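You operate a simulated robot arm through the tools that you are given. There is no shell and no other tool.

Carry out the task below with a simulated robot arm. There is one attempt and no reset: what you move stays moved.

TASK
Scrub the glue smear off the mending bench with the yellow scrubber.
Fine: load it at the cleaner tin; scrubber back where it was, lid back on the tin. What is to be rubbed or washed off counts as gone when no trace of it is left.

It is judged by the outcome, as a careful person would: the job done as asked, and still so three seconds after it is handed in. It fails if anything else is knocked over, pushed out of place, dropped, spilled or broken. A push-on lid holds only when it is set on centred and level and pressed home; a screw cap is set on level and turned clockwise until tight.

THE ROBOT
A 6-joint arm with a two-finger gripper, fixed in place. Base frame: the origin is at the foot of the arm, x ahead of it, y to its left, z up. Lengths are in m, angles in degrees, forces in N, time in s.
Its first joint turns from -166.0 to 166.0 degrees. Payload 3.43 kg.
The TCP is the grasp point between the finger pads, 0.02 m short of the fingertips. In the tool frame z runs along the fingers and y along their closing line. Largest opening 0.19 m; the body of the gripper starts 0.248 m behind the TCP.
Orientation is that of the tool frame in the base frame, as [roll, pitch, yaw] about the fixed x, y, z axes, in that order (R = Rz(yaw) Ry(pitch) Rx(roll)). With the fingers straight down and closing along the base's y, the tool's x points along the base's -x, its y along +y and its z along -z.

THE INTERFACE
- The arm moves only by the tool servo_tool. Its arguments are lists of equal length, an entry for each row: "slide": the shift along the tool's x, y, z in m, a list of three; "rotation": the turn, a rotation vector about the tool's x, y, z in degrees, a list of three; "claw": the closure in counts, from 0 (fully open) to 255 (shut). In form: {"slide": [[tx, ty, tz], ...], "rotation": [[rx, ry, rz], ...], "claw": [claw, ...]}. A call has 1 to 20 rows; each row is the pose to reach, as a shift and turn from the pose commanded when the call began, along the tool's axes at that moment. Each row takes 0.2 s and may step no farther than 0.05 m and 8.6 degrees from the row before; otherwise, or with a gripper value out of range, the whole call is refused. Where a pose cannot be reached the arm comes as near as it can. A force on the tool above 40 N (or 10 N above the force at the start of the call, whichever is more), or a blocked arm, ends the call early, and 0.2 s more pass. Each finger travels about 0.045 m/s and halts on what it meets, pressing with about 23 N; the grip force reading is that of the motor and also rises with nothing between the fingers. The clock runs only during rows and for 0.2 s after the last one: add rows that repeat a pose to give the fingers time. It gives the time, the measured TCP pose, the force on the tool (base axes), the opening and the grip force at its end, in the units of the frame above (readings bear some noise), with the torque about the TCP (base axes, N m) and any sound that the robot's microphone picked up, and new pictures: "pictures" is both (left out), scene, wrist or none.
- Cameras (640 x 400 px; columns grow to the right, rows downward): "scene" is fixed at [0.0497, 0.6472, 1.6207]; the picture's right is [1.00, -0.05, 0.00], its down [-0.05, -0.92, -0.38] and it looks along [0.02, 0.38, -0.92] (base axes); focal length 214 px, centre (320, 200). "wrist" rides on the gripper at [0.07, -0.008, -0.288] in the tool frame; the picture's right is [0.12, 0.99, 0.00], its down [-0.96, 0.12, -0.25] and it looks along [-0.25, 0.03, 0.97] (tool axes); focal length 261 px, centre (320, 200). There is no depth. A picture from a camera that has moved, and an enlarged one, comes with that camera's place and axes in the base frame and with its lens.
- move_column(by): slides the trunk up (or, below 0, down) by that many m; the arm rides with it, the base frame stays. It gives what a move gives, with no picture.
- zoom(camera, box): a new picture of the part [left, top, right, bottom] of that camera's present view, enlarged. The clock stands still meanwhile.
- finish_job(): hands the job in; it is judged then, once.

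Places have to be worked out from the pictures, the camera data and where the tool is seen. Open the gripper and draw the arm clear of the work before you hand the job in, unless the task says otherwise.

The tools are called as name(argument=value, ...) on one line, values as JSON. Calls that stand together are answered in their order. servo_tool: Moves the arm, as the interface text tells. Its arguments: {"type":"object","properties":{"slide":{"type":"array"},"rotation":{"type":"array"},"claw":{"type":"array"},"pictures":{"type":"string","enum":["both","scene","wrist","none"]}},"required":["slide","rotation","claw"]} The other tools are called the same way: move_column (by) slides the trunk up or down; zoom (camera, box) takes an enlarged picture of a part of a camera's view; finish_job () hands the job in.

At the start:

```text
t: 0.0
position: [0.7201, 0.0273, 1.1749]
ee_rot: [179.9, 0.0, 179.9]
contact_force: [-0.3, -0.2, -0.3]
ft_torque: [-0.01, 0.02, -0.02]
opening: 0.1896
gripper_force: 0.2
trunk travel left (down, up): [-0.175, 0.065]
```

scene: 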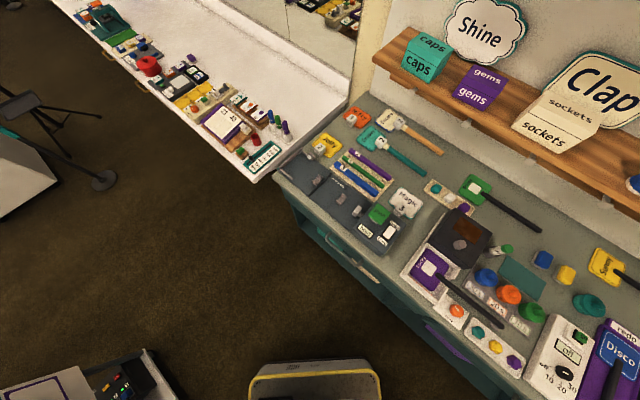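
wrist: 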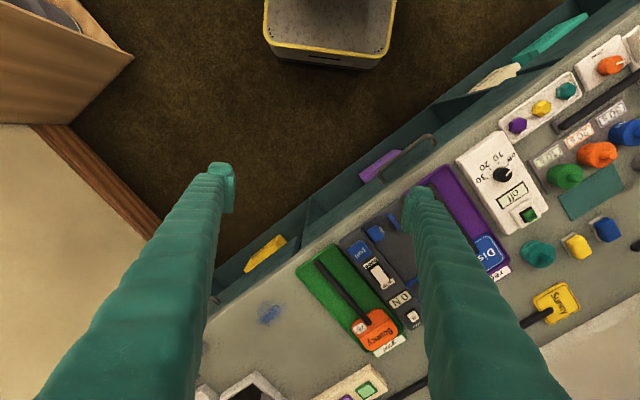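

I'll start by enlarging the current views to find the bench, smear, scrubber and tin.

zoom(camera="scene", box=[260, 80, 460, 280])

zoom(camera="scene", box=[400, 160, 640, 400])

zoom(camera="wrist", box=[180, 200, 440, 400])

zoom(camera="wrist", box=[400, 0, 640, 200])

zoom(camera="scene", box=[60, 0, 300, 180])

```text
2.00 times, centred on (360, 180) of scene
camera zoom: at [0.0497, 0.6472, 1.6207], right [1.0, -0.05, 0.0], down [-0.05, -0.92, -0.38], along [0.02, 0.38, -0.92], focal length 429 px, centre (240, 240)
```

zoom: 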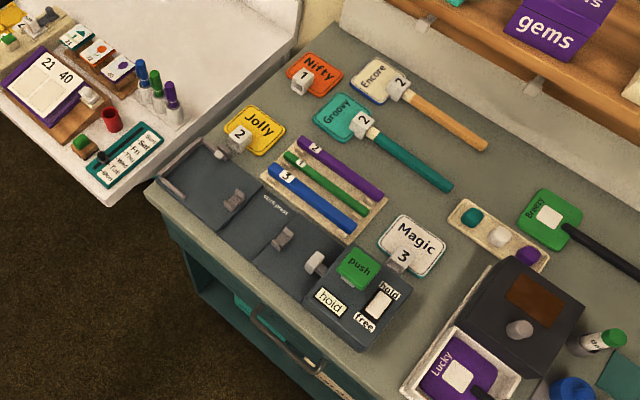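

```text
1.67 times, centred on (520, 280) of scene
camera zoom: at [0.0497, 0.6472, 1.6207], right [1.0, -0.05, 0.0], down [-0.05, -0.92, -0.38], along [0.02, 0.38, -0.92], focal length 358 px, centre (-13, 67)
```

zoom: 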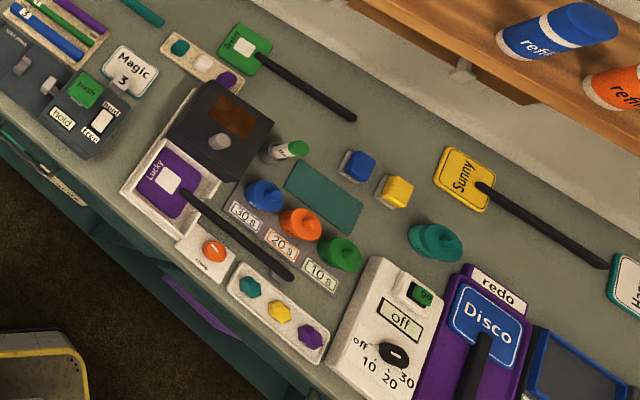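

```text
2.00 times, centred on (310, 300) of wrist
camera zoom: at [0.6484, 0.0186, 1.4613], right [-0.12, 0.99, 0.0], down [0.96, 0.12, 0.25], along [0.25, 0.03, -0.97], focal length 521 px, centre (340, 0)
```

zoom: 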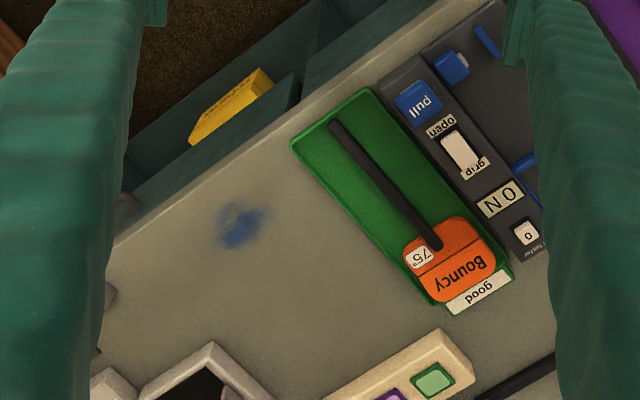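

```text
2.00 times, centred on (520, 100) of wrist
camera zoom: at [0.6484, 0.0186, 1.4613], right [-0.12, 0.99, 0.0], down [0.96, 0.12, 0.25], along [0.25, 0.03, -0.97], focal length 521 px, centre (-80, 400)
```

zoom: 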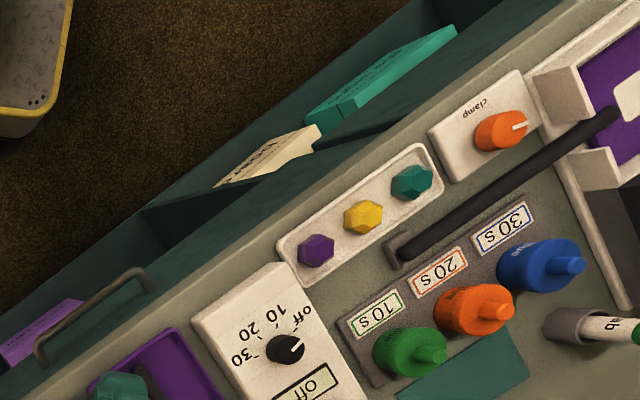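

```text
2.22 times, centred on (180, 90) of scene
camera zoom: at [0.0497, 0.6472, 1.6207], right [1.0, -0.05, 0.0], down [-0.05, -0.92, -0.38], along [0.02, 0.38, -0.92], focal length 477 px, centre (631, 444)
```

zoom: 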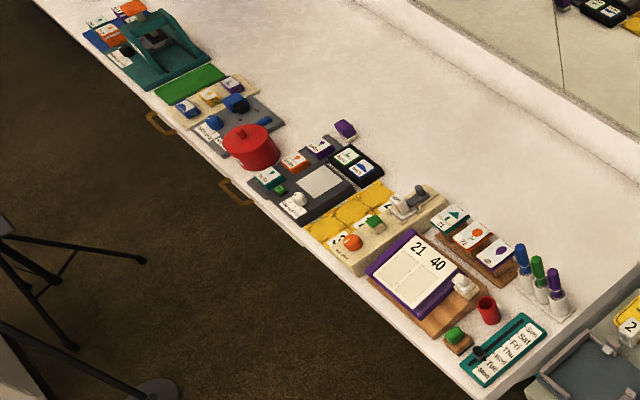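

The bench's front edge runs diagonally at about x+y=0.93, with its top near z≈0.88, and there is a blue smear around (1.1,-0.05). I haven't found the yellow scrubber or the tin yet, so I'll swing the arm toward -y at height to look around.

servo_tool(slide=[[0.04, -0.02, 0], [0.08, -0.04, 0], [0.12, -0.06, 0], [0.16, -0.08, 0], [0.2, -0.1, 0], [0.22, -0.14, 0], [0.24, -0.18, 0], [0.26, -0.22, 0], [0.28, -0.26, 0]], rotation=[[0, 0, 0], [0, 0, 0], [0, 0, 0], [0, 0, 0], [0, 0, 0], [0, 0, 8], [0, 0, 16], [0, 0, 24], [0, 0, 32]], claw=[0, 0, 0, 0, 0, 0, 0, 0, 0])

```text
t: 2.0
position: [0.4396, -0.2332, 1.1728]
ee_rot: [179.9, 0.0, 148.0]
contact_force: [0.4, 0.7, -0.3]
ft_torque: [-0.1, 0.08, 0.0]
opening: 0.19
gripper_force: 0.0
trunk travel left (down, up): [-0.175, 0.065]
camera wrist: at [0.3737, -0.203, 1.46], right [0.43, 0.9, 0.0], down [0.88, -0.41, 0.25], along [0.22, -0.11, -0.97], focal length 261 px, centre (320, 200)
```

scene: 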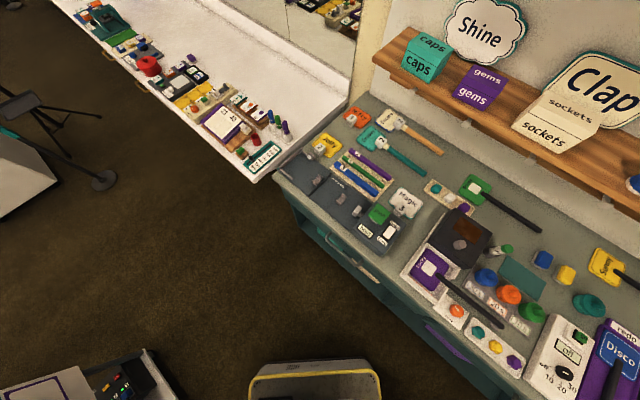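
wrist: 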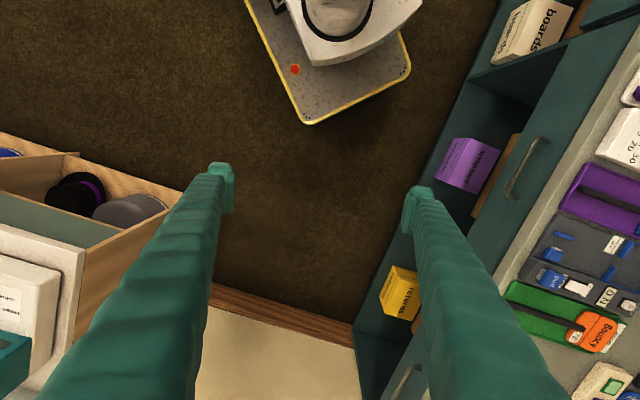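

There is another unit on the -y side, to the right of the robot. I'll keep turning that way.

servo_tool(slide=[[0, -0.04, 0], [0, -0.08, 0], [0, -0.12, 0], [0, -0.16, 0], [0.02, -0.2, 0], [0.05, -0.22, 0], [0.08, -0.24, 0]], rotation=[[0, 0, 8], [0, 0, 16], [0, 0, 24], [0, 0, 32], [0, 0, 40], [0, 0, 48], [0, 0, 56]], claw=[0, 0, 0, 0, 0, 0, 0], pictures="wrist")

```text
t: 3.6
position: [0.2448, -0.3921, 1.1735]
ee_rot: [180.0, 0.0, 91.8]
contact_force: [1.1, -0.5, 0.4]
ft_torque: [0.08, 0.11, 0.0]
opening: 0.19
gripper_force: 0.0
trunk travel left (down, up): [-0.175, 0.065]
camera wrist: at [0.2334, -0.3221, 1.4609], right [0.99, 0.15, 0.0], down [0.15, -0.96, 0.25], along [0.04, -0.24, -0.97], focal length 261 px, centre (320, 200)
```

wrist: 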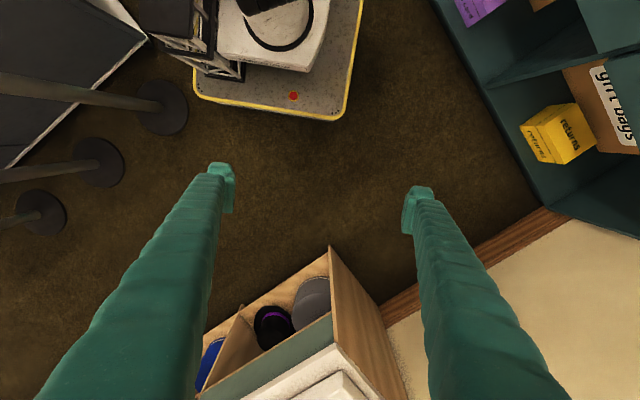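

I'll tilt the tool outward to look at the top of the right-hand unit and further around.

servo_tool(slide=[[0, 0, 0], [0, 0, -0.02], [0, 0, -0.04], [0, 0, -0.06], [0, 0, -0.06]], rotation=[[0, -8, 0], [0, -16, 0], [0, -24, 0], [0, -32, 0], [0, -40, 0]], claw=[0, 0, 0, 0, 0], pictures="wrist")

```text
t: 4.6
position: [0.29, -0.4389, 1.1598]
ee_rot: [-173.1, 24.3, 95.3]
contact_force: [-0.3, -0.7, 0.1]
ft_torque: [-0.04, -0.03, 0.0]
opening: 0.1903
gripper_force: 0.1
trunk travel left (down, up): [-0.175, 0.065]
stopped in row 5: the arm was blocked; the commanded pose is now the measured one
camera wrist: at [0.2993, -0.2551, 1.3917], right [0.98, 0.15, -0.16], down [0.22, -0.76, 0.61], along [-0.03, -0.63, -0.78], focal length 261 px, centre (320, 200)
```

wrist: 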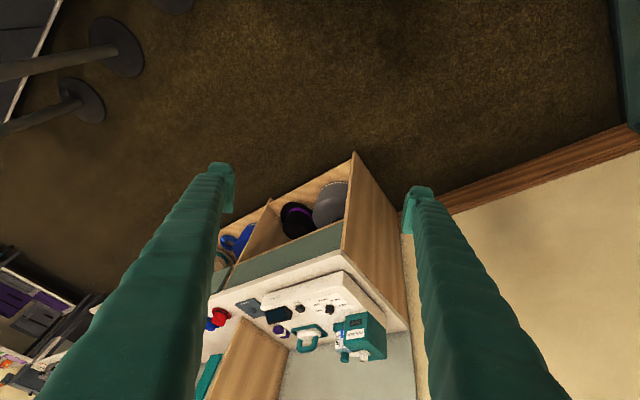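

The arm reached its limit there, and that unit is well out of reach, so the work must be on the grey bench. I'll level the tool again and go back to look at the bench's right end and its back.

servo_tool(slide=[[0, 0, 0], [0, 0, 0], [0, 0, 0]], rotation=[[-2.1, 8.1, 0.7], [-4.1, 16.2, 1.3], [-6.2, 24.5, 2.0]], claw=[0, 0, 0], pictures="none")

```text
t: 5.4
position: [0.2903, -0.4381, 1.1612]
ee_rot: [179.8, -0.1, 91.8]
contact_force: [0.1, 0.4, 0.4]
ft_torque: [-0.29, -0.06, -0.01]
opening: 0.19
gripper_force: 0.2
trunk travel left (down, up): [-0.175, 0.065]
```

servo_tool(slide=[[0.027, 0.035, 0], [0.054, 0.07, 0], [0.081, 0.105, 0], [0.108, 0.14, 0], [0.135, 0.175, 0], [0.162, 0.21, 0], [0.19, 0.245, 0], [0.217, 0.28, 0], [0.244, 0.315, -0.01], [0.271, 0.35, -0.02], [0.298, 0.385, -0.03], [0.325, 0.42, -0.04]], rotation=[[0, 0, -7.3], [0, 0, -14.6], [0, 0, -22], [0, 0, -29.3], [0, 0, -36.6], [0, 0, -44], [0, 0, -51.3], [0, 0, -58.6], [0, 0, -66], [0, 0, -73.3], [0, 0, -80.6], [0, 0, -88]], claw=[0, 0, 0, 0, 0, 0, 0, 0, 0, 0, 0, 0], pictures="wrist")

zoom(camera="wrist", box=[180, 200, 440, 400])

```text
t: 8.0
position: [0.6983, -0.0974, 1.2027]
ee_rot: [180.0, 0.2, 179.9]
contact_force: [-0.8, 0.1, 0.5]
ft_torque: [0.1, -0.19, -0.02]
opening: 0.1901
gripper_force: 0.1
trunk travel left (down, up): [-0.175, 0.065]
camera wrist: at [0.6259, -0.1061, 1.4891], right [-0.12, 0.99, 0.0], down [0.96, 0.11, 0.25], along [0.25, 0.03, -0.97], focal length 261 px, centre (320, 200)
```

wrist: 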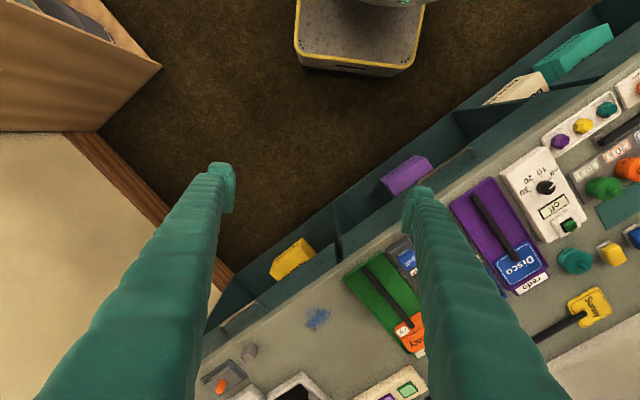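

```text
2.00 times, centred on (310, 300) of wrist
camera zoom: at [0.6259, -0.1061, 1.4891], right [-0.12, 0.99, 0.0], down [0.96, 0.11, 0.25], along [0.25, 0.03, -0.97], focal length 521 px, centre (340, 0)
```

zoom: 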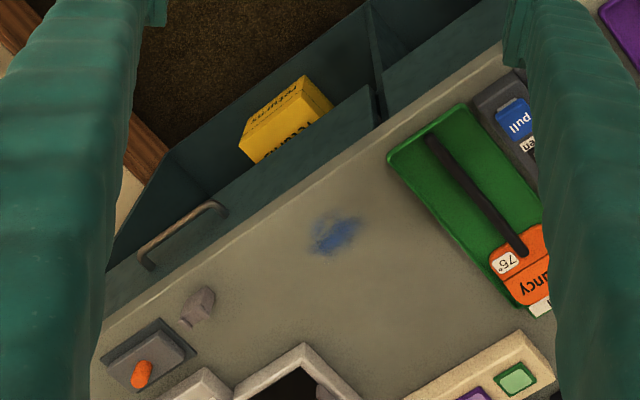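

The yellow and blue pad blocks near (0.84,0.65) and the teal knobbed tin near (0.85,0.56) look like the scrubbers and the cleaner tin. I'll move the camera closer to see them properly.

servo_tool(slide=[[0.01, 0.045, 0], [0.02, 0.09, 0], [0.03, 0.135, 0], [0.04, 0.18, 0], [0.05, 0.225, 0], [0.06, 0.27, 0], [0.07, 0.315, 0], [0.08, 0.36, 0], [0.09, 0.405, 0], [0.1, 0.45, 0], [0.1, 0.49, 0]], rotation=[[0, 0, -4], [0, 0, -8], [0, 0, -12], [0, 0, -16], [0, 0, -20], [0, 0, -24], [0, 0, -28], [0, 0, -32], [0, 0, -36], [0, 0, -40], [0, 0, -45]], claw=[0, 0, 0, 0, 0, 0, 0, 0, 0, 0, 0])

zoom(camera="wrist", box=[200, 200, 460, 400])

```text
t: 10.4
position: [0.5999, 0.3897, 1.2007]
ee_rot: [-179.9, 0.3, -135.2]
contact_force: [0.7, -1.2, 0.0]
ft_torque: [0.23, -0.06, -0.02]
opening: 0.19
gripper_force: 0.1
trunk travel left (down, up): [-0.175, 0.065]
camera wrist: at [0.5543, 0.3334, 1.4887], right [-0.78, 0.62, 0.0], down [0.6, 0.76, 0.25], along [0.16, 0.2, -0.97], focal length 261 px, centre (320, 200)
```

scene: 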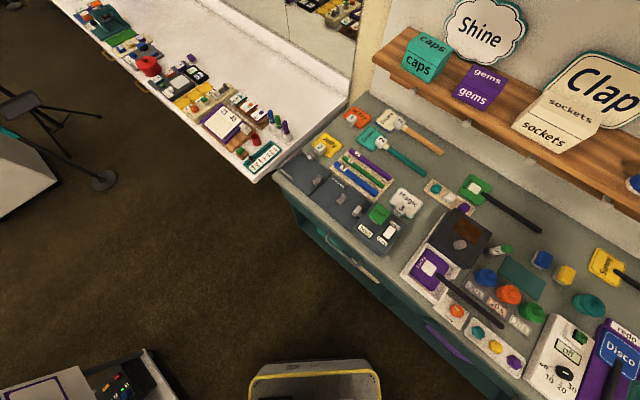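
wrist: 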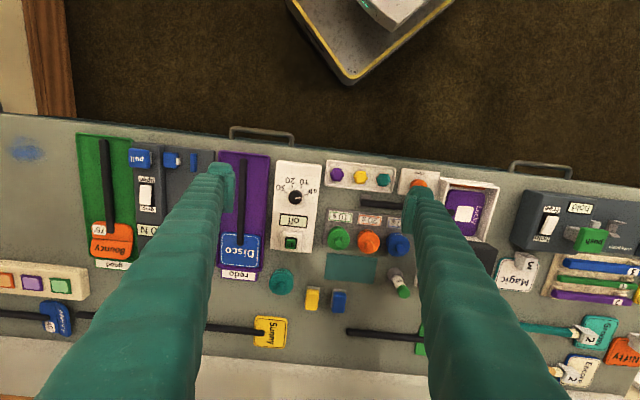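

```text
2.00 times, centred on (330, 300) of wrist
camera zoom: at [0.5543, 0.3334, 1.4887], right [-0.78, 0.62, 0.0], down [0.6, 0.76, 0.25], along [0.16, 0.2, -0.97], focal length 521 px, centre (300, 0)
```

zoom: 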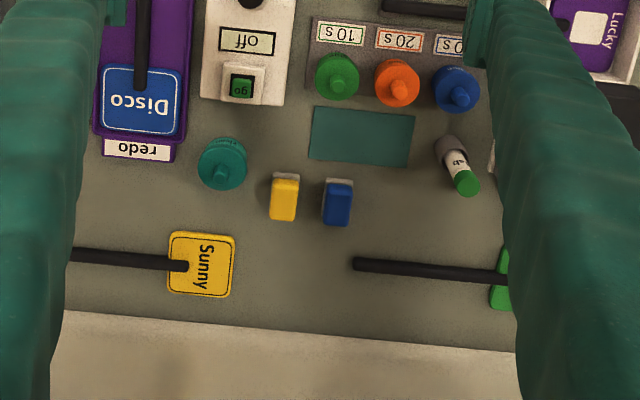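

The yellow scrubber is near (0.82,0.64) and the teal tin near (0.85,0.56), but both are about 1.03 m out, so I'll need an outward tilt to reach. I'll tilt here to check the shelf clearance and test that posture.

servo_tool(slide=[[0, 0, 0], [0, 0, 0], [0, 0, 0], [0, 0, 0]], rotation=[[0, -8, 0], [0, -16, 0], [0, -24, 0], [0, -30, 0]], claw=[0, 0, 0, 0], pictures="wrist")

zoom(camera="wrist", box=[200, 180, 440, 330])

```text
t: 11.4
position: [0.6025, 0.3906, 1.2011]
ee_rot: [-179.8, 30.2, -135.0]
contact_force: [0.1, 0.3, -1.3]
ft_torque: [-0.06, 0.11, 0.02]
opening: 0.1901
gripper_force: 0.0
trunk travel left (down, up): [-0.175, 0.065]
camera wrist: at [0.4611, 0.2398, 1.4139], right [-0.77, 0.63, -0.06], down [0.42, 0.58, 0.7], along [0.48, 0.51, -0.71], focal length 261 px, centre (320, 200)
```

wrist: 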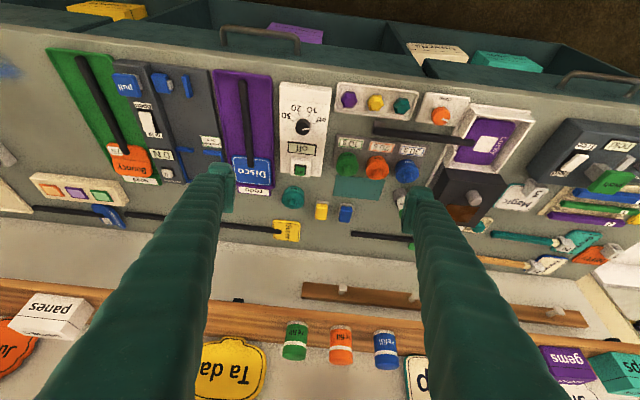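

```text
2.67 times, centred on (320, 255) of wrist
camera zoom: at [0.4611, 0.2398, 1.4139], right [-0.77, 0.63, -0.06], down [0.42, 0.58, 0.7], along [0.48, 0.51, -0.71], focal length 695 px, centre (320, 53)
```

zoom: 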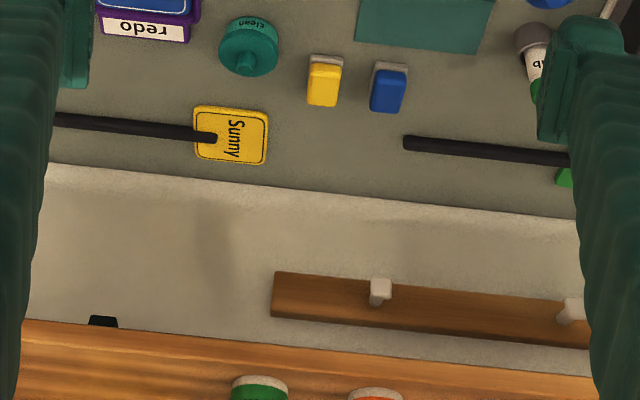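

The tin's lid is marked "clean", and the shelf sits further back (about 1.15 m out, z≈1.12), so outward-tilted reaching is feasible. I'll move closer for better pictures.

servo_tool(slide=[[-0.025, -0.001, 0.038], [-0.05, -0.002, 0.075], [-0.075, -0.003, 0.113], [-0.1, -0.005, 0.15], [-0.125, -0.006, 0.188]], rotation=[[0, 0, 0], [0, 0, 0], [0, 0, 0], [0, 0, 0], [0, 0, 0]], claw=[0, 0, 0, 0, 0], pictures="both")

zoom(camera="wrist", box=[230, 130, 410, 260])

zoom(camera="scene", box=[530, 240, 630, 330])

```text
t: 12.6
position: [0.7488, 0.5286, 1.1011]
ee_rot: [-179.9, 30.3, -135.1]
contact_force: [-0.7, -0.5, 0.9]
ft_torque: [0.06, -0.07, 0.0]
opening: 0.19
gripper_force: 0.3
trunk travel left (down, up): [-0.175, 0.065]
camera wrist: at [0.6079, 0.3786, 1.3134], right [-0.77, 0.63, -0.06], down [0.42, 0.58, 0.7], along [0.48, 0.51, -0.71], focal length 261 px, centre (320, 200)
```

scene: 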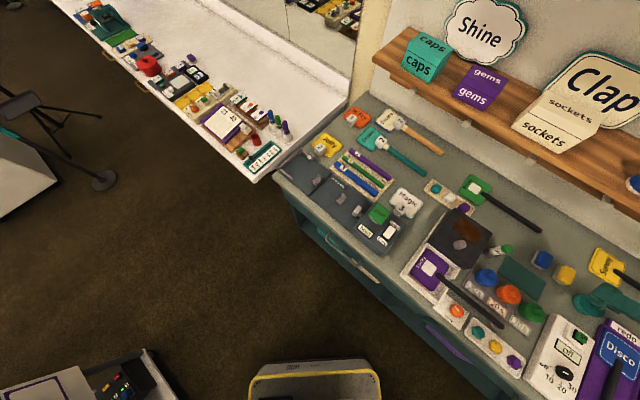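
wrist: 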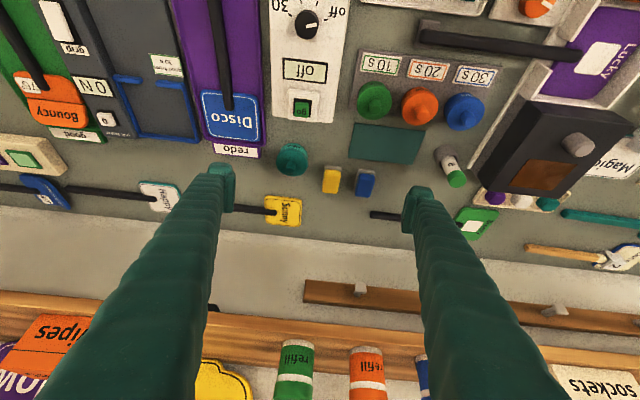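

```text
3.08 times, centred on (320, 195) of wrist
camera zoom: at [0.6079, 0.3786, 1.3134], right [-0.77, 0.63, -0.06], down [0.42, 0.58, 0.7], along [0.48, 0.51, -0.71], focal length 802 px, centre (320, 215)
```

zoom: 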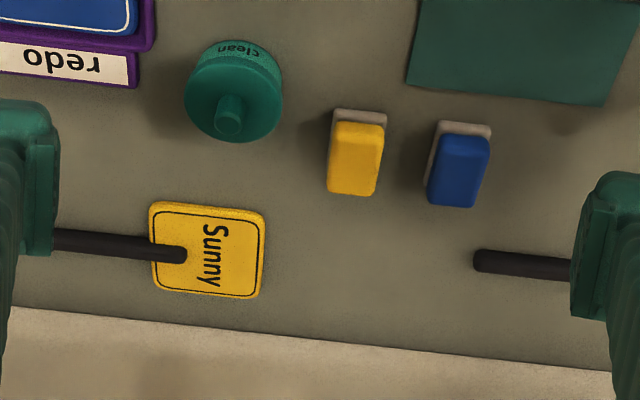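

```text
4.44 times, centred on (580, 285) of scene
camera zoom: at [0.0497, 0.6472, 1.6207], right [1.0, -0.05, 0.0], down [-0.05, -0.92, -0.38], along [0.02, 0.38, -0.92], focal length 953 px, centre (-836, -178)
```

zoom: 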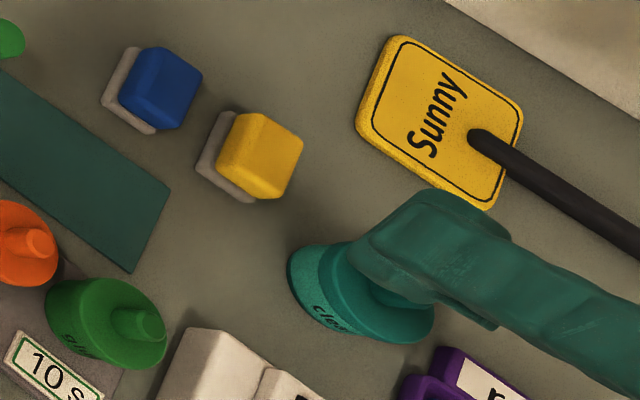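

The tin reads "clean" on its side and has a knobbed lid, and the yellow scrubber sits beside the blue one. I'll enlarge both further to measure their sizes.

zoom(camera="scene", box=[535, 245, 583, 275])

zoom(camera="wrist", box=[265, 130, 345, 180])

zoom(camera="wrist", box=[310, 150, 390, 200])

zoom(camera="wrist", box=[340, 60, 500, 160])

```text
13.33 times, centred on (559, 260) of scene
camera zoom: at [0.0497, 0.6472, 1.6207], right [1.0, -0.05, 0.0], down [-0.05, -0.92, -0.38], along [0.02, 0.38, -0.92], focal length 2860 px, centre (-2867, -600)
```

zoom: 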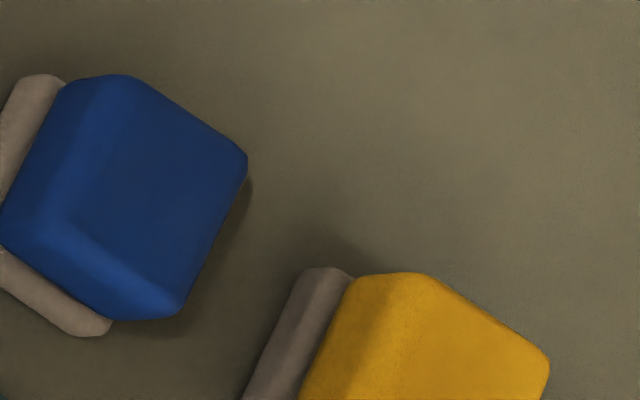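

```text
8.00 times, centred on (305, 155) of wrist
camera zoom: at [0.6079, 0.3786, 1.3134], right [-0.77, 0.63, -0.06], down [0.42, 0.58, 0.7], along [0.48, 0.51, -0.71], focal length 2085 px, centre (440, 560)
```

zoom: 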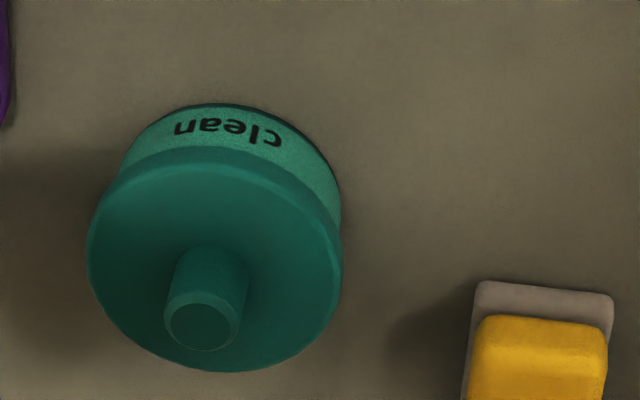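

```text
8.00 times, centred on (350, 175) of wrist
camera zoom: at [0.6079, 0.3786, 1.3134], right [-0.77, 0.63, -0.06], down [0.42, 0.58, 0.7], along [0.48, 0.51, -0.71], focal length 2085 px, centre (80, 400)
```

zoom: 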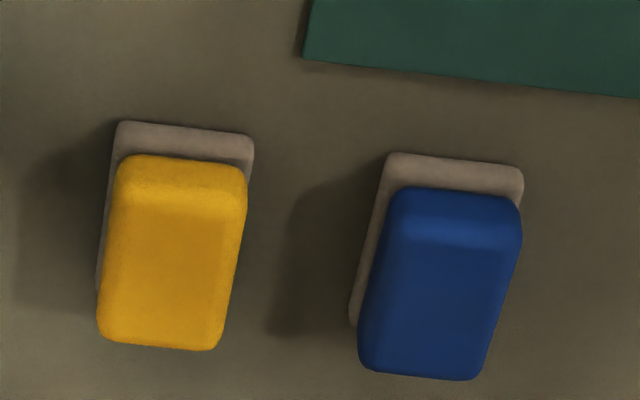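

```text
4.00 times, centred on (420, 110) of wrist
camera zoom: at [0.6079, 0.3786, 1.3134], right [-0.77, 0.63, -0.06], down [0.42, 0.58, 0.7], along [0.48, 0.51, -0.71], focal length 1043 px, centre (-80, 560)
```

zoom: 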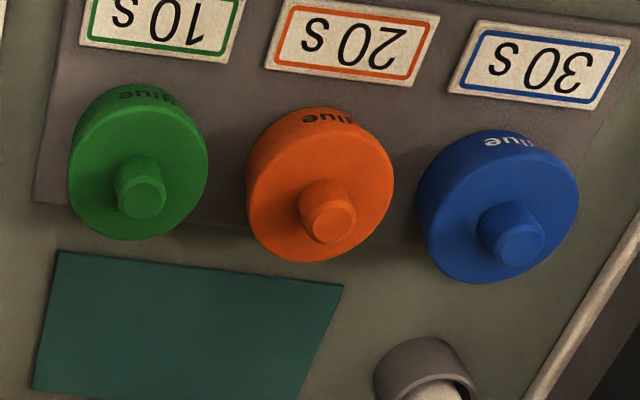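

The scrubber stands about 0.03 m high at roughly (0.830,0.649), aligned with the bench, with a gap of about 0.034 m to the blue one. The tin is near (0.857,0.562), its lid at z≈0.911 and knob top at ≈0.936. I'll reduce the tilt to 20°, hover over the tin and narrow the fingers.

servo_tool(slide=[[-0.008, -0.018, 0.037], [-0.016, -0.036, 0.075], [-0.0236, -0.0531, 0.1122], [-0.0236, -0.0531, 0.1122], [-0.0236, -0.0531, 0.1122], [-0.0236, -0.0531, 0.1122], [-0.0236, -0.0531, 0.1122], [-0.0236, -0.0531, 0.1122]], rotation=[[0, 4, 0], [0, 8, 0], [0, 10.2, 0], [0, 10.2, 0], [0, 10.2, 0], [0, 10.2, 0], [0, 10.2, 0], [0, 10.2, 0]], claw=[174, 174, 174, 174, 174, 174, 174, 174], pictures="both")

zoom(camera="wrist", box=[240, 140, 400, 240])

zoom(camera="scene", box=[550, 260, 630, 310])

```text
t: 14.4
position: [0.8431, 0.5457, 1.0158]
ee_rot: [-179.8, 19.9, -135.3]
contact_force: [0.3, 0.2, -0.6]
ft_torque: [0.0, 0.0, -0.01]
opening: 0.0604
gripper_force: 0.0
trunk travel left (down, up): [-0.175, 0.065]
camera wrist: at [0.7313, 0.4236, 1.2617], right [-0.78, 0.63, -0.04], down [0.5, 0.66, 0.56], along [0.38, 0.41, -0.83], focal length 261 px, centre (320, 200)
```

scene: 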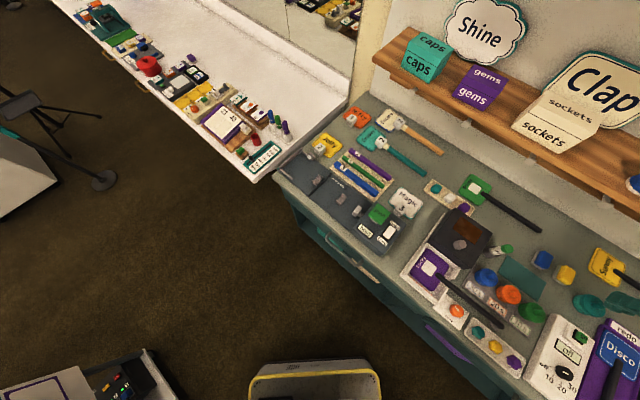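
wrist: 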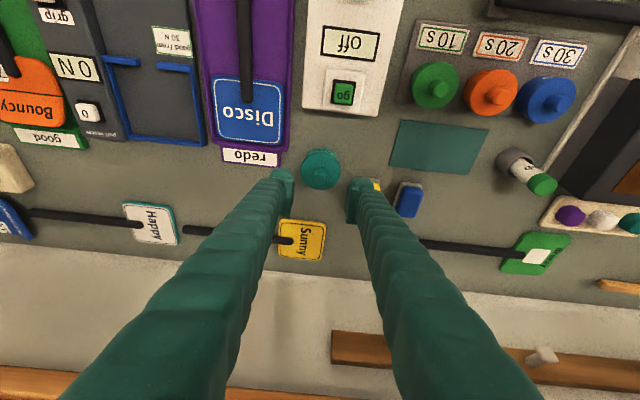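

```text
4.00 times, centred on (320, 190) of wrist
camera zoom: at [0.7313, 0.4236, 1.2617], right [-0.78, 0.63, -0.04], down [0.5, 0.66, 0.56], along [0.38, 0.41, -0.83], focal length 1043 px, centre (320, 240)
```

zoom: 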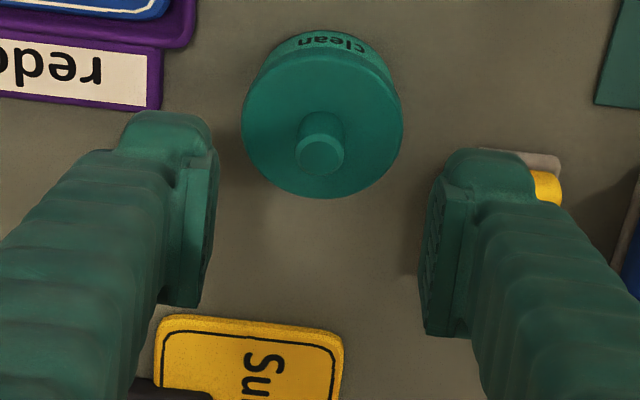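

```text
8.00 times, centred on (590, 285) of scene
camera zoom: at [0.0497, 0.6472, 1.6207], right [1.0, -0.05, 0.0], down [-0.05, -0.92, -0.38], along [0.02, 0.38, -0.92], focal length 1716 px, centre (-1840, -480)
```

zoom: 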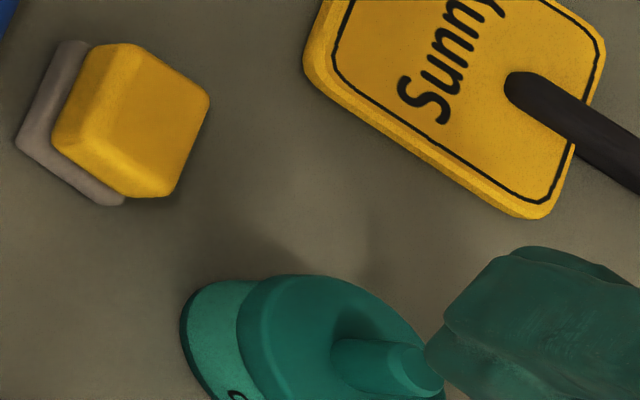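

The fingers straddle the tin's knob, and the views put the knob top near (0.858,0.560,0.935) and the lid top near z≈0.914. I'll descend along the tool axis until the fingers are beside the knob and then check.

servo_tool(slide=[[0.0005, 0, 0.025], [0.001, 0, 0.05], [0.0014, 0, 0.066], [0.0014, 0, 0.0745]], rotation=[[0, 0, 0], [0, 0, 0], [0, 0, 0], [0, 0, 0]], claw=[174, 174, 174, 174], pictures="both")

zoom(camera="wrist", box=[240, 140, 400, 240])

zoom(camera="scene", box=[550, 270, 630, 320])

```text
t: 15.4
position: [0.8598, 0.5637, 0.9455]
ee_rot: [-179.9, 19.9, -135.2]
contact_force: [-0.5, -0.2, 0.1]
ft_torque: [0.03, -0.01, -0.01]
opening: 0.0602
gripper_force: 0.0
trunk travel left (down, up): [-0.175, 0.065]
camera wrist: at [0.7483, 0.4418, 1.1914], right [-0.78, 0.63, -0.04], down [0.5, 0.66, 0.56], along [0.38, 0.42, -0.83], focal length 261 px, centre (320, 200)
```

scene: 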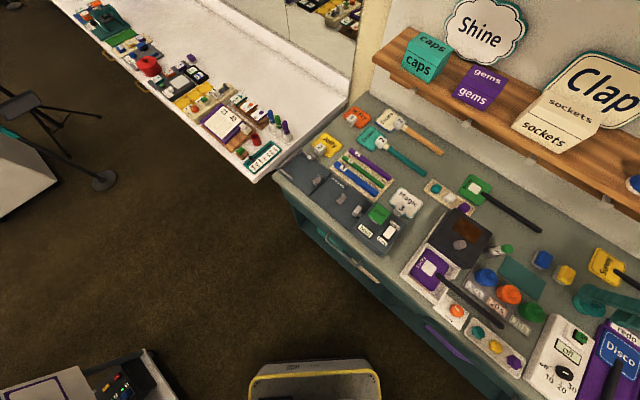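
wrist: 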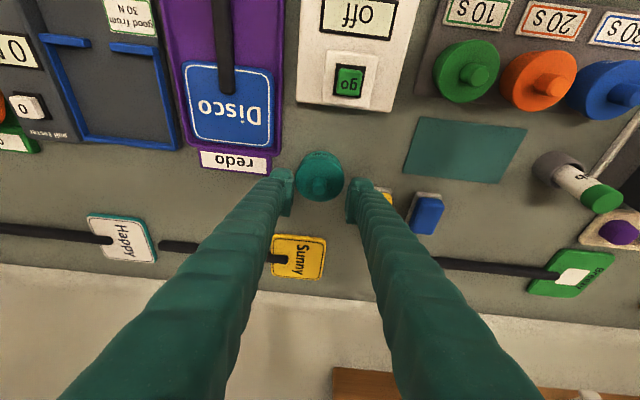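

```text
4.00 times, centred on (320, 190) of wrist
camera zoom: at [0.7483, 0.4418, 1.1914], right [-0.78, 0.63, -0.04], down [0.5, 0.66, 0.56], along [0.38, 0.42, -0.83], focal length 1043 px, centre (320, 240)
```

zoom: 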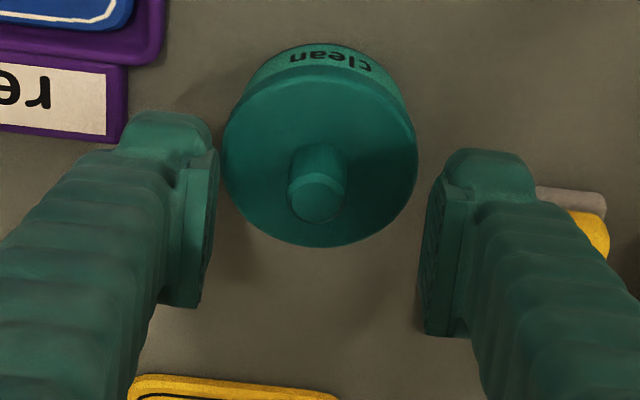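

```text
8.00 times, centred on (590, 295) of scene
camera zoom: at [0.0497, 0.6472, 1.6207], right [1.0, -0.05, 0.0], down [-0.05, -0.92, -0.38], along [0.02, 0.38, -0.92], focal length 1716 px, centre (-1840, -560)
```

zoom: 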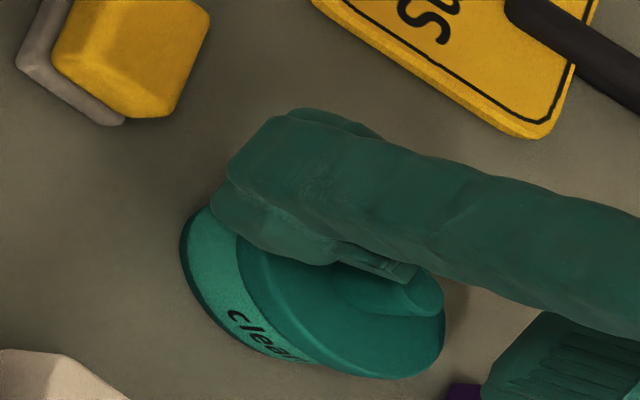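

The knob is centred between the fingers, so I'll close on it.

servo_tool(slide=[[0, 0, 0.001], [0, 0, 0.001], [0, 0, 0.001], [0, 0, 0.001], [0, 0, 0.001]], rotation=[[0, 0, 0], [0, 0, 0], [0, 0, 0], [0, 0, 0], [0, 0, 0]], claw=[255, 255, 255, 255, 255], pictures="both")

zoom(camera="wrist", box=[240, 140, 400, 240])

```text
t: 16.6
position: [0.86, 0.5619, 0.9441]
ee_rot: [-179.8, 19.8, -135.1]
contact_force: [4.7, -2.7, 0.5]
ft_torque: [-0.05, -0.02, -0.01]
opening: 0.0148
gripper_force: 23.1
trunk travel left (down, up): [-0.175, 0.065]
heard: snap
camera wrist: at [0.7486, 0.4411, 1.1905], right [-0.78, 0.63, -0.04], down [0.5, 0.66, 0.56], along [0.38, 0.41, -0.83], focal length 261 px, centre (320, 200)
```

scene: 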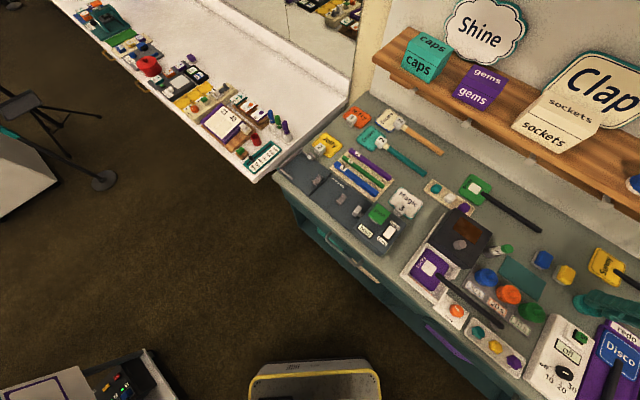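
wrist: 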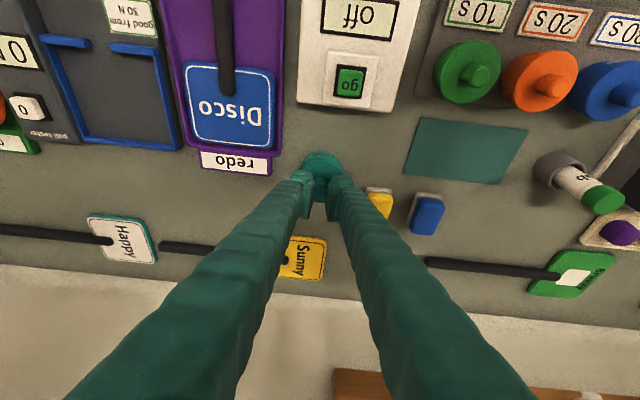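

```text
4.00 times, centred on (320, 190) of wrist
camera zoom: at [0.7486, 0.4411, 1.1905], right [-0.78, 0.63, -0.04], down [0.5, 0.66, 0.56], along [0.38, 0.41, -0.83], focal length 1043 px, centre (320, 240)
```

zoom: 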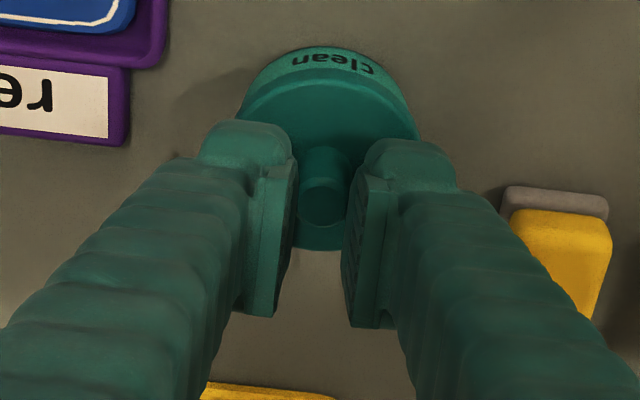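

I heard a snap and the grip holds a 15 mm knob, so the lid appears to have come loose. I'll lift straight up slowly and check that the tin stays put.

servo_tool(slide=[[-0.0017, 0, -0.0047], [-0.0034, 0, -0.0094], [-0.0068, 0, -0.0188], [-0.0103, 0, -0.0282], [-0.0205, 0, -0.0564]], rotation=[[0, 0, 0], [0, 0, 0], [0, 0, 0], [0, 0, 0], [0, 0, 0]], claw=[255, 255, 255, 255, 255], pictures="both")

zoom(camera="wrist", box=[240, 140, 400, 240])

zoom(camera="scene", box=[550, 270, 630, 320])

```text
t: 17.8
position: [0.8596, 0.5617, 1.0053]
ee_rot: [-179.9, 19.9, -135.2]
contact_force: [-0.1, 0.9, -0.3]
ft_torque: [0.0, -0.01, 0.01]
opening: 0.0144
gripper_force: 23.7
trunk travel left (down, up): [-0.175, 0.065]
camera wrist: at [0.7486, 0.4401, 1.2507], right [-0.78, 0.63, -0.04], down [0.5, 0.66, 0.56], along [0.38, 0.41, -0.83], focal length 261 px, centre (320, 200)
```

scene: 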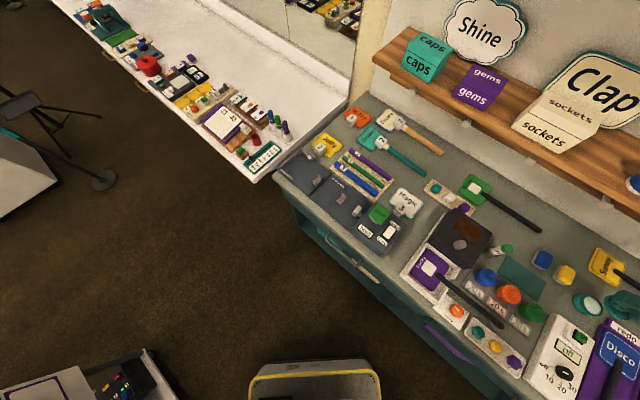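
wrist: 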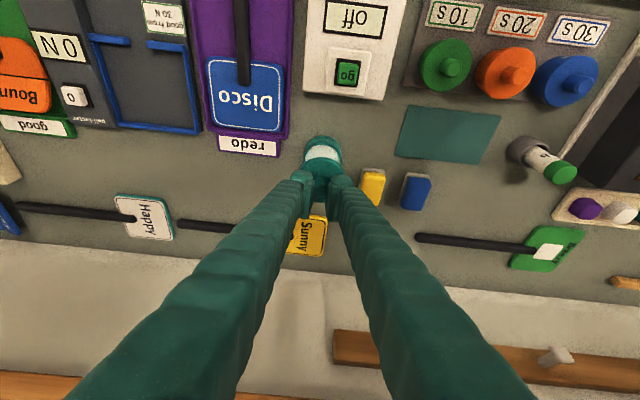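

```text
4.00 times, centred on (320, 190) of wrist
camera zoom: at [0.7486, 0.4401, 1.2507], right [-0.78, 0.63, -0.04], down [0.5, 0.66, 0.56], along [0.38, 0.41, -0.83], focal length 1043 px, centre (320, 240)
```

zoom: 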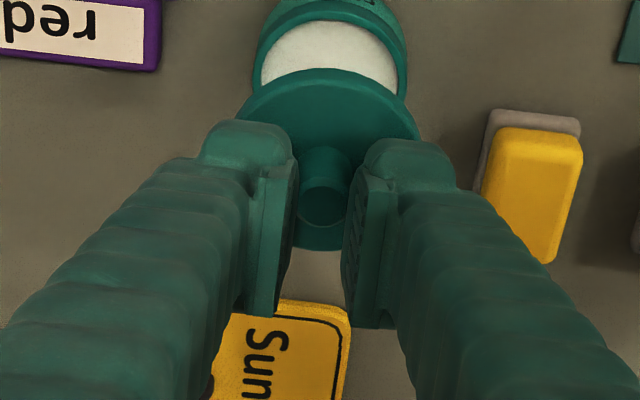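

```text
8.00 times, centred on (590, 295) of scene
camera zoom: at [0.0497, 0.6472, 1.6207], right [1.0, -0.05, 0.0], down [-0.05, -0.92, -0.38], along [0.02, 0.38, -0.92], focal length 1716 px, centre (-1840, -560)
```

zoom: 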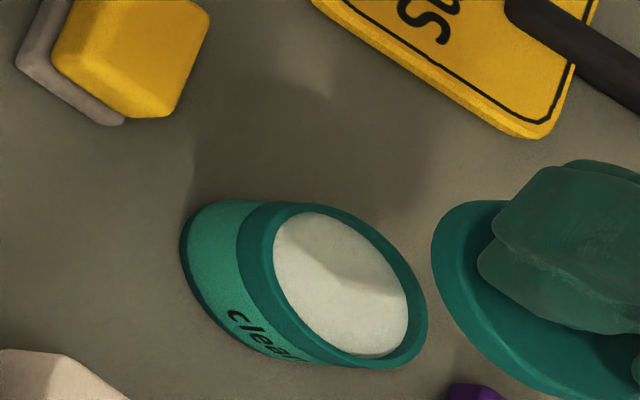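

The lid is off, the white cleaner paste shows and the tin hasn't moved. I'll carry the lid to the free spot to the right of the blue scrubber, around (0.74,0.77).

servo_tool(slide=[[-0.012, 0.0465, 0.0044], [-0.024, 0.093, 0.0088], [-0.036, 0.1395, 0.0132], [-0.049, 0.186, 0.0178], [-0.0611, 0.2326, 0.0222], [-0.0508, 0.2326, 0.0504]], rotation=[[0, 0, 0], [0, 0, 0], [0, 0, 0], [0, 0, 0], [0, 0, 0], [0, 0, 0]], claw=[255, 255, 255, 255, 255, 255], pictures="both")

zoom(camera="wrist", box=[220, 120, 420, 245])

zoom(camera="scene", box=[490, 225, 618, 305])

```text
t: 19.2
position: [0.7416, 0.7737, 0.974]
ee_rot: [-179.9, 20.0, -135.2]
contact_force: [-0.1, 0.0, -0.5]
ft_torque: [-0.01, -0.01, 0.03]
opening: 0.0145
gripper_force: 23.1
trunk travel left (down, up): [-0.175, 0.065]
camera wrist: at [0.6295, 0.6521, 1.2202], right [-0.78, 0.63, -0.04], down [0.5, 0.66, 0.56], along [0.38, 0.41, -0.83], focal length 261 px, centre (320, 200)
```

scene: 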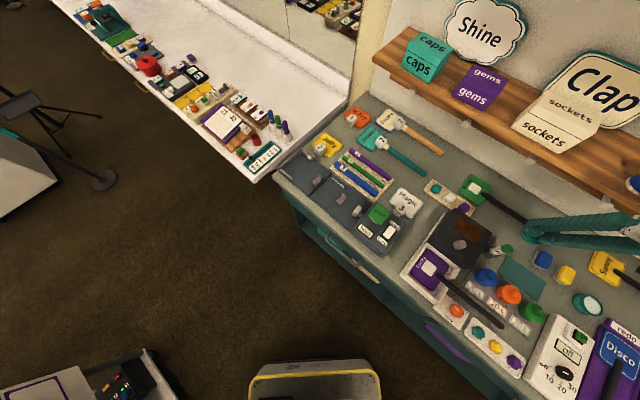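
wrist: 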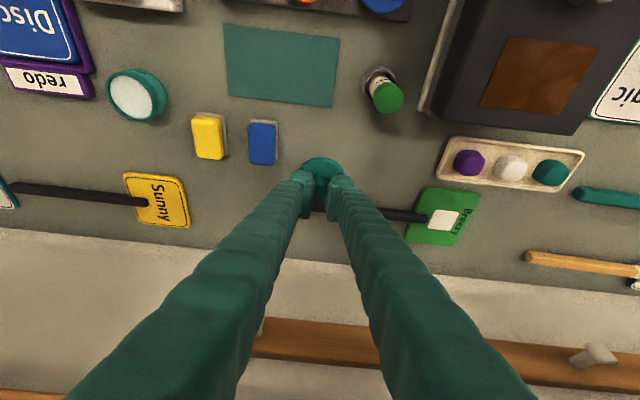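

```text
3.20 times, centred on (320, 182) of wrist
camera zoom: at [0.6295, 0.6521, 1.2202], right [-0.78, 0.63, -0.04], down [0.5, 0.66, 0.56], along [0.38, 0.41, -0.83], focal length 834 px, centre (320, 256)
```

zoom: 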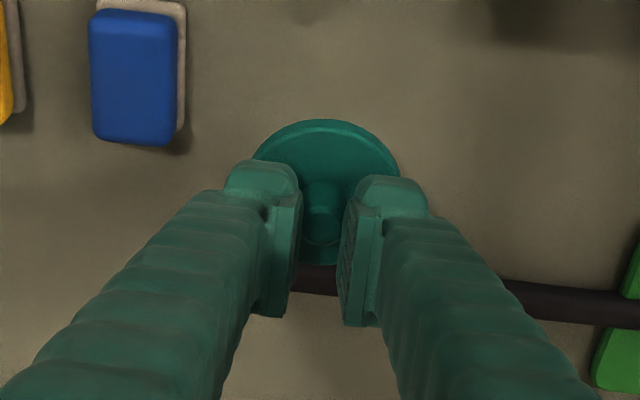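

```text
5.00 times, centred on (554, 265) of scene
camera zoom: at [0.0497, 0.6472, 1.6207], right [1.0, -0.05, 0.0], down [-0.05, -0.92, -0.38], along [0.02, 0.38, -0.92], focal length 1072 px, centre (-850, -125)
```

zoom: 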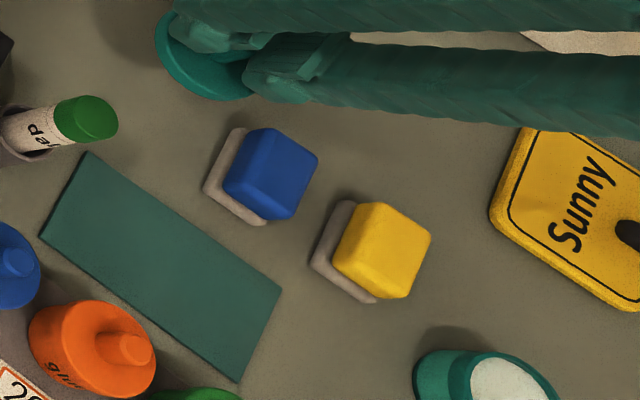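

The spot is clear (handle, blue scrubber and dabber are each more than 3 cm away). I'll lower the lid toward the bench in small steps, watching the force.

servo_tool(slide=[[0.004, 0, 0.011], [0.008, 0, 0.022], [0.0116, 0, 0.032]], rotation=[[0, 0, 0], [0, 0, 0], [0, 0, 0]], claw=[255, 255, 255], pictures="none")

zoom(camera="scene", box=[490, 215, 586, 275])

zoom(camera="wrist", box=[220, 120, 420, 245])

```text
t: 20.0
position: [0.7405, 0.7753, 0.9412]
ee_rot: [-179.9, 19.9, -135.1]
contact_force: [-0.2, -0.4, -0.2]
ft_torque: [-0.01, 0.01, -0.02]
opening: 0.0141
gripper_force: 23.3
trunk travel left (down, up): [-0.175, 0.065]
```

```text
6.67 times, centred on (538, 245) of scene
camera zoom: at [0.0497, 0.6472, 1.6207], right [1.0, -0.05, 0.0], down [-0.05, -0.92, -0.38], along [0.02, 0.38, -0.92], focal length 1430 px, centre (-1133, -100)
```

zoom: 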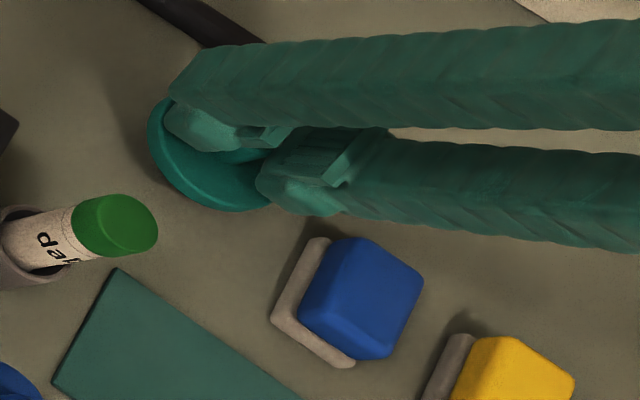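

```text
3.20 times, centred on (320, 182) of wrist
camera zoom: at [0.6292, 0.6529, 1.1861], right [-0.78, 0.63, -0.04], down [0.5, 0.66, 0.56], along [0.38, 0.42, -0.83], focal length 834 px, centre (320, 256)
```

zoom: 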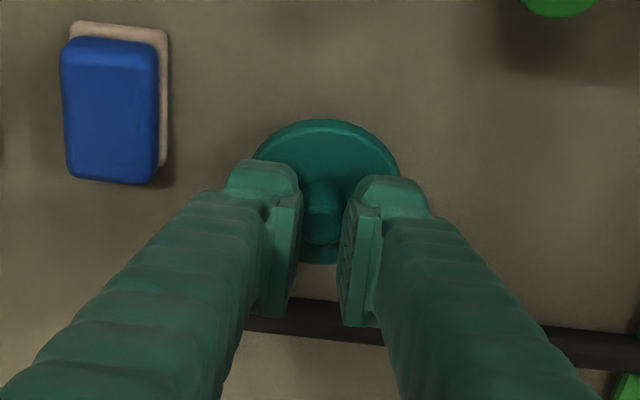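

servo_tool(slide=[[0.0014, 0, 0.0038], [0.0027, 0, 0.0075]], rotation=[[0, 0, 0], [0, 0, 0]], claw=[255, 255], pictures="none")

servo_tool(slide=[[0.001, 0, 0.0028]], rotation=[[0, 0, 0]], claw=[255], pictures="none")

servo_tool(slide=[[0.001, 0, 0.0028]], rotation=[[0, 0, 0]], claw=[255], pictures="none")

zoom(camera="scene", box=[490, 215, 586, 275])

```text
t: 20.6
position: [0.7402, 0.7737, 0.9324]
ee_rot: [-179.9, 19.9, -135.2]
contact_force: [-0.1, 1.1, -0.4]
ft_torque: [-0.01, -0.02, 0.02]
opening: 0.0138
gripper_force: 23.3
trunk travel left (down, up): [-0.175, 0.065]
```

```text
t: 21.0
position: [0.7421, 0.7732, 0.9289]
ee_rot: [-179.9, 19.8, -135.2]
contact_force: [0.0, 0.3, 1.0]
ft_torque: [0.0, -0.02, 0.03]
opening: 0.0139
gripper_force: 23.1
trunk travel left (down, up): [-0.175, 0.065]
```

```text
t: 21.4
position: [0.7409, 0.7746, 0.9261]
ee_rot: [-179.9, 19.9, -135.1]
contact_force: [-0.6, 0.9, 0.0]
ft_torque: [-0.02, 0.01, -0.04]
opening: 0.0137
gripper_force: 23.4
trunk travel left (down, up): [-0.175, 0.065]
```

```text
6.67 times, centred on (538, 245) of scene
camera zoom: at [0.0497, 0.6472, 1.6207], right [1.0, -0.05, 0.0], down [-0.05, -0.92, -0.38], along [0.02, 0.38, -0.92], focal length 1430 px, centre (-1133, -100)
```

zoom: 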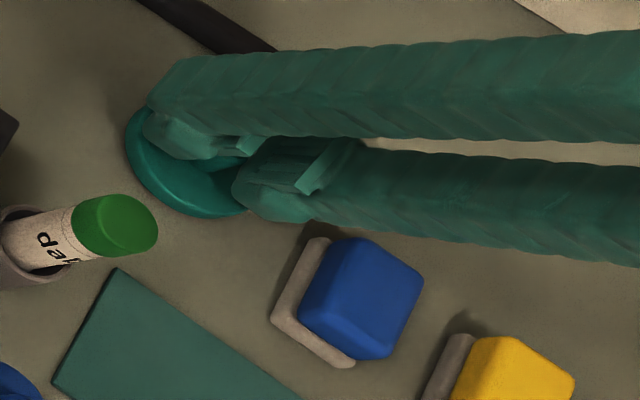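

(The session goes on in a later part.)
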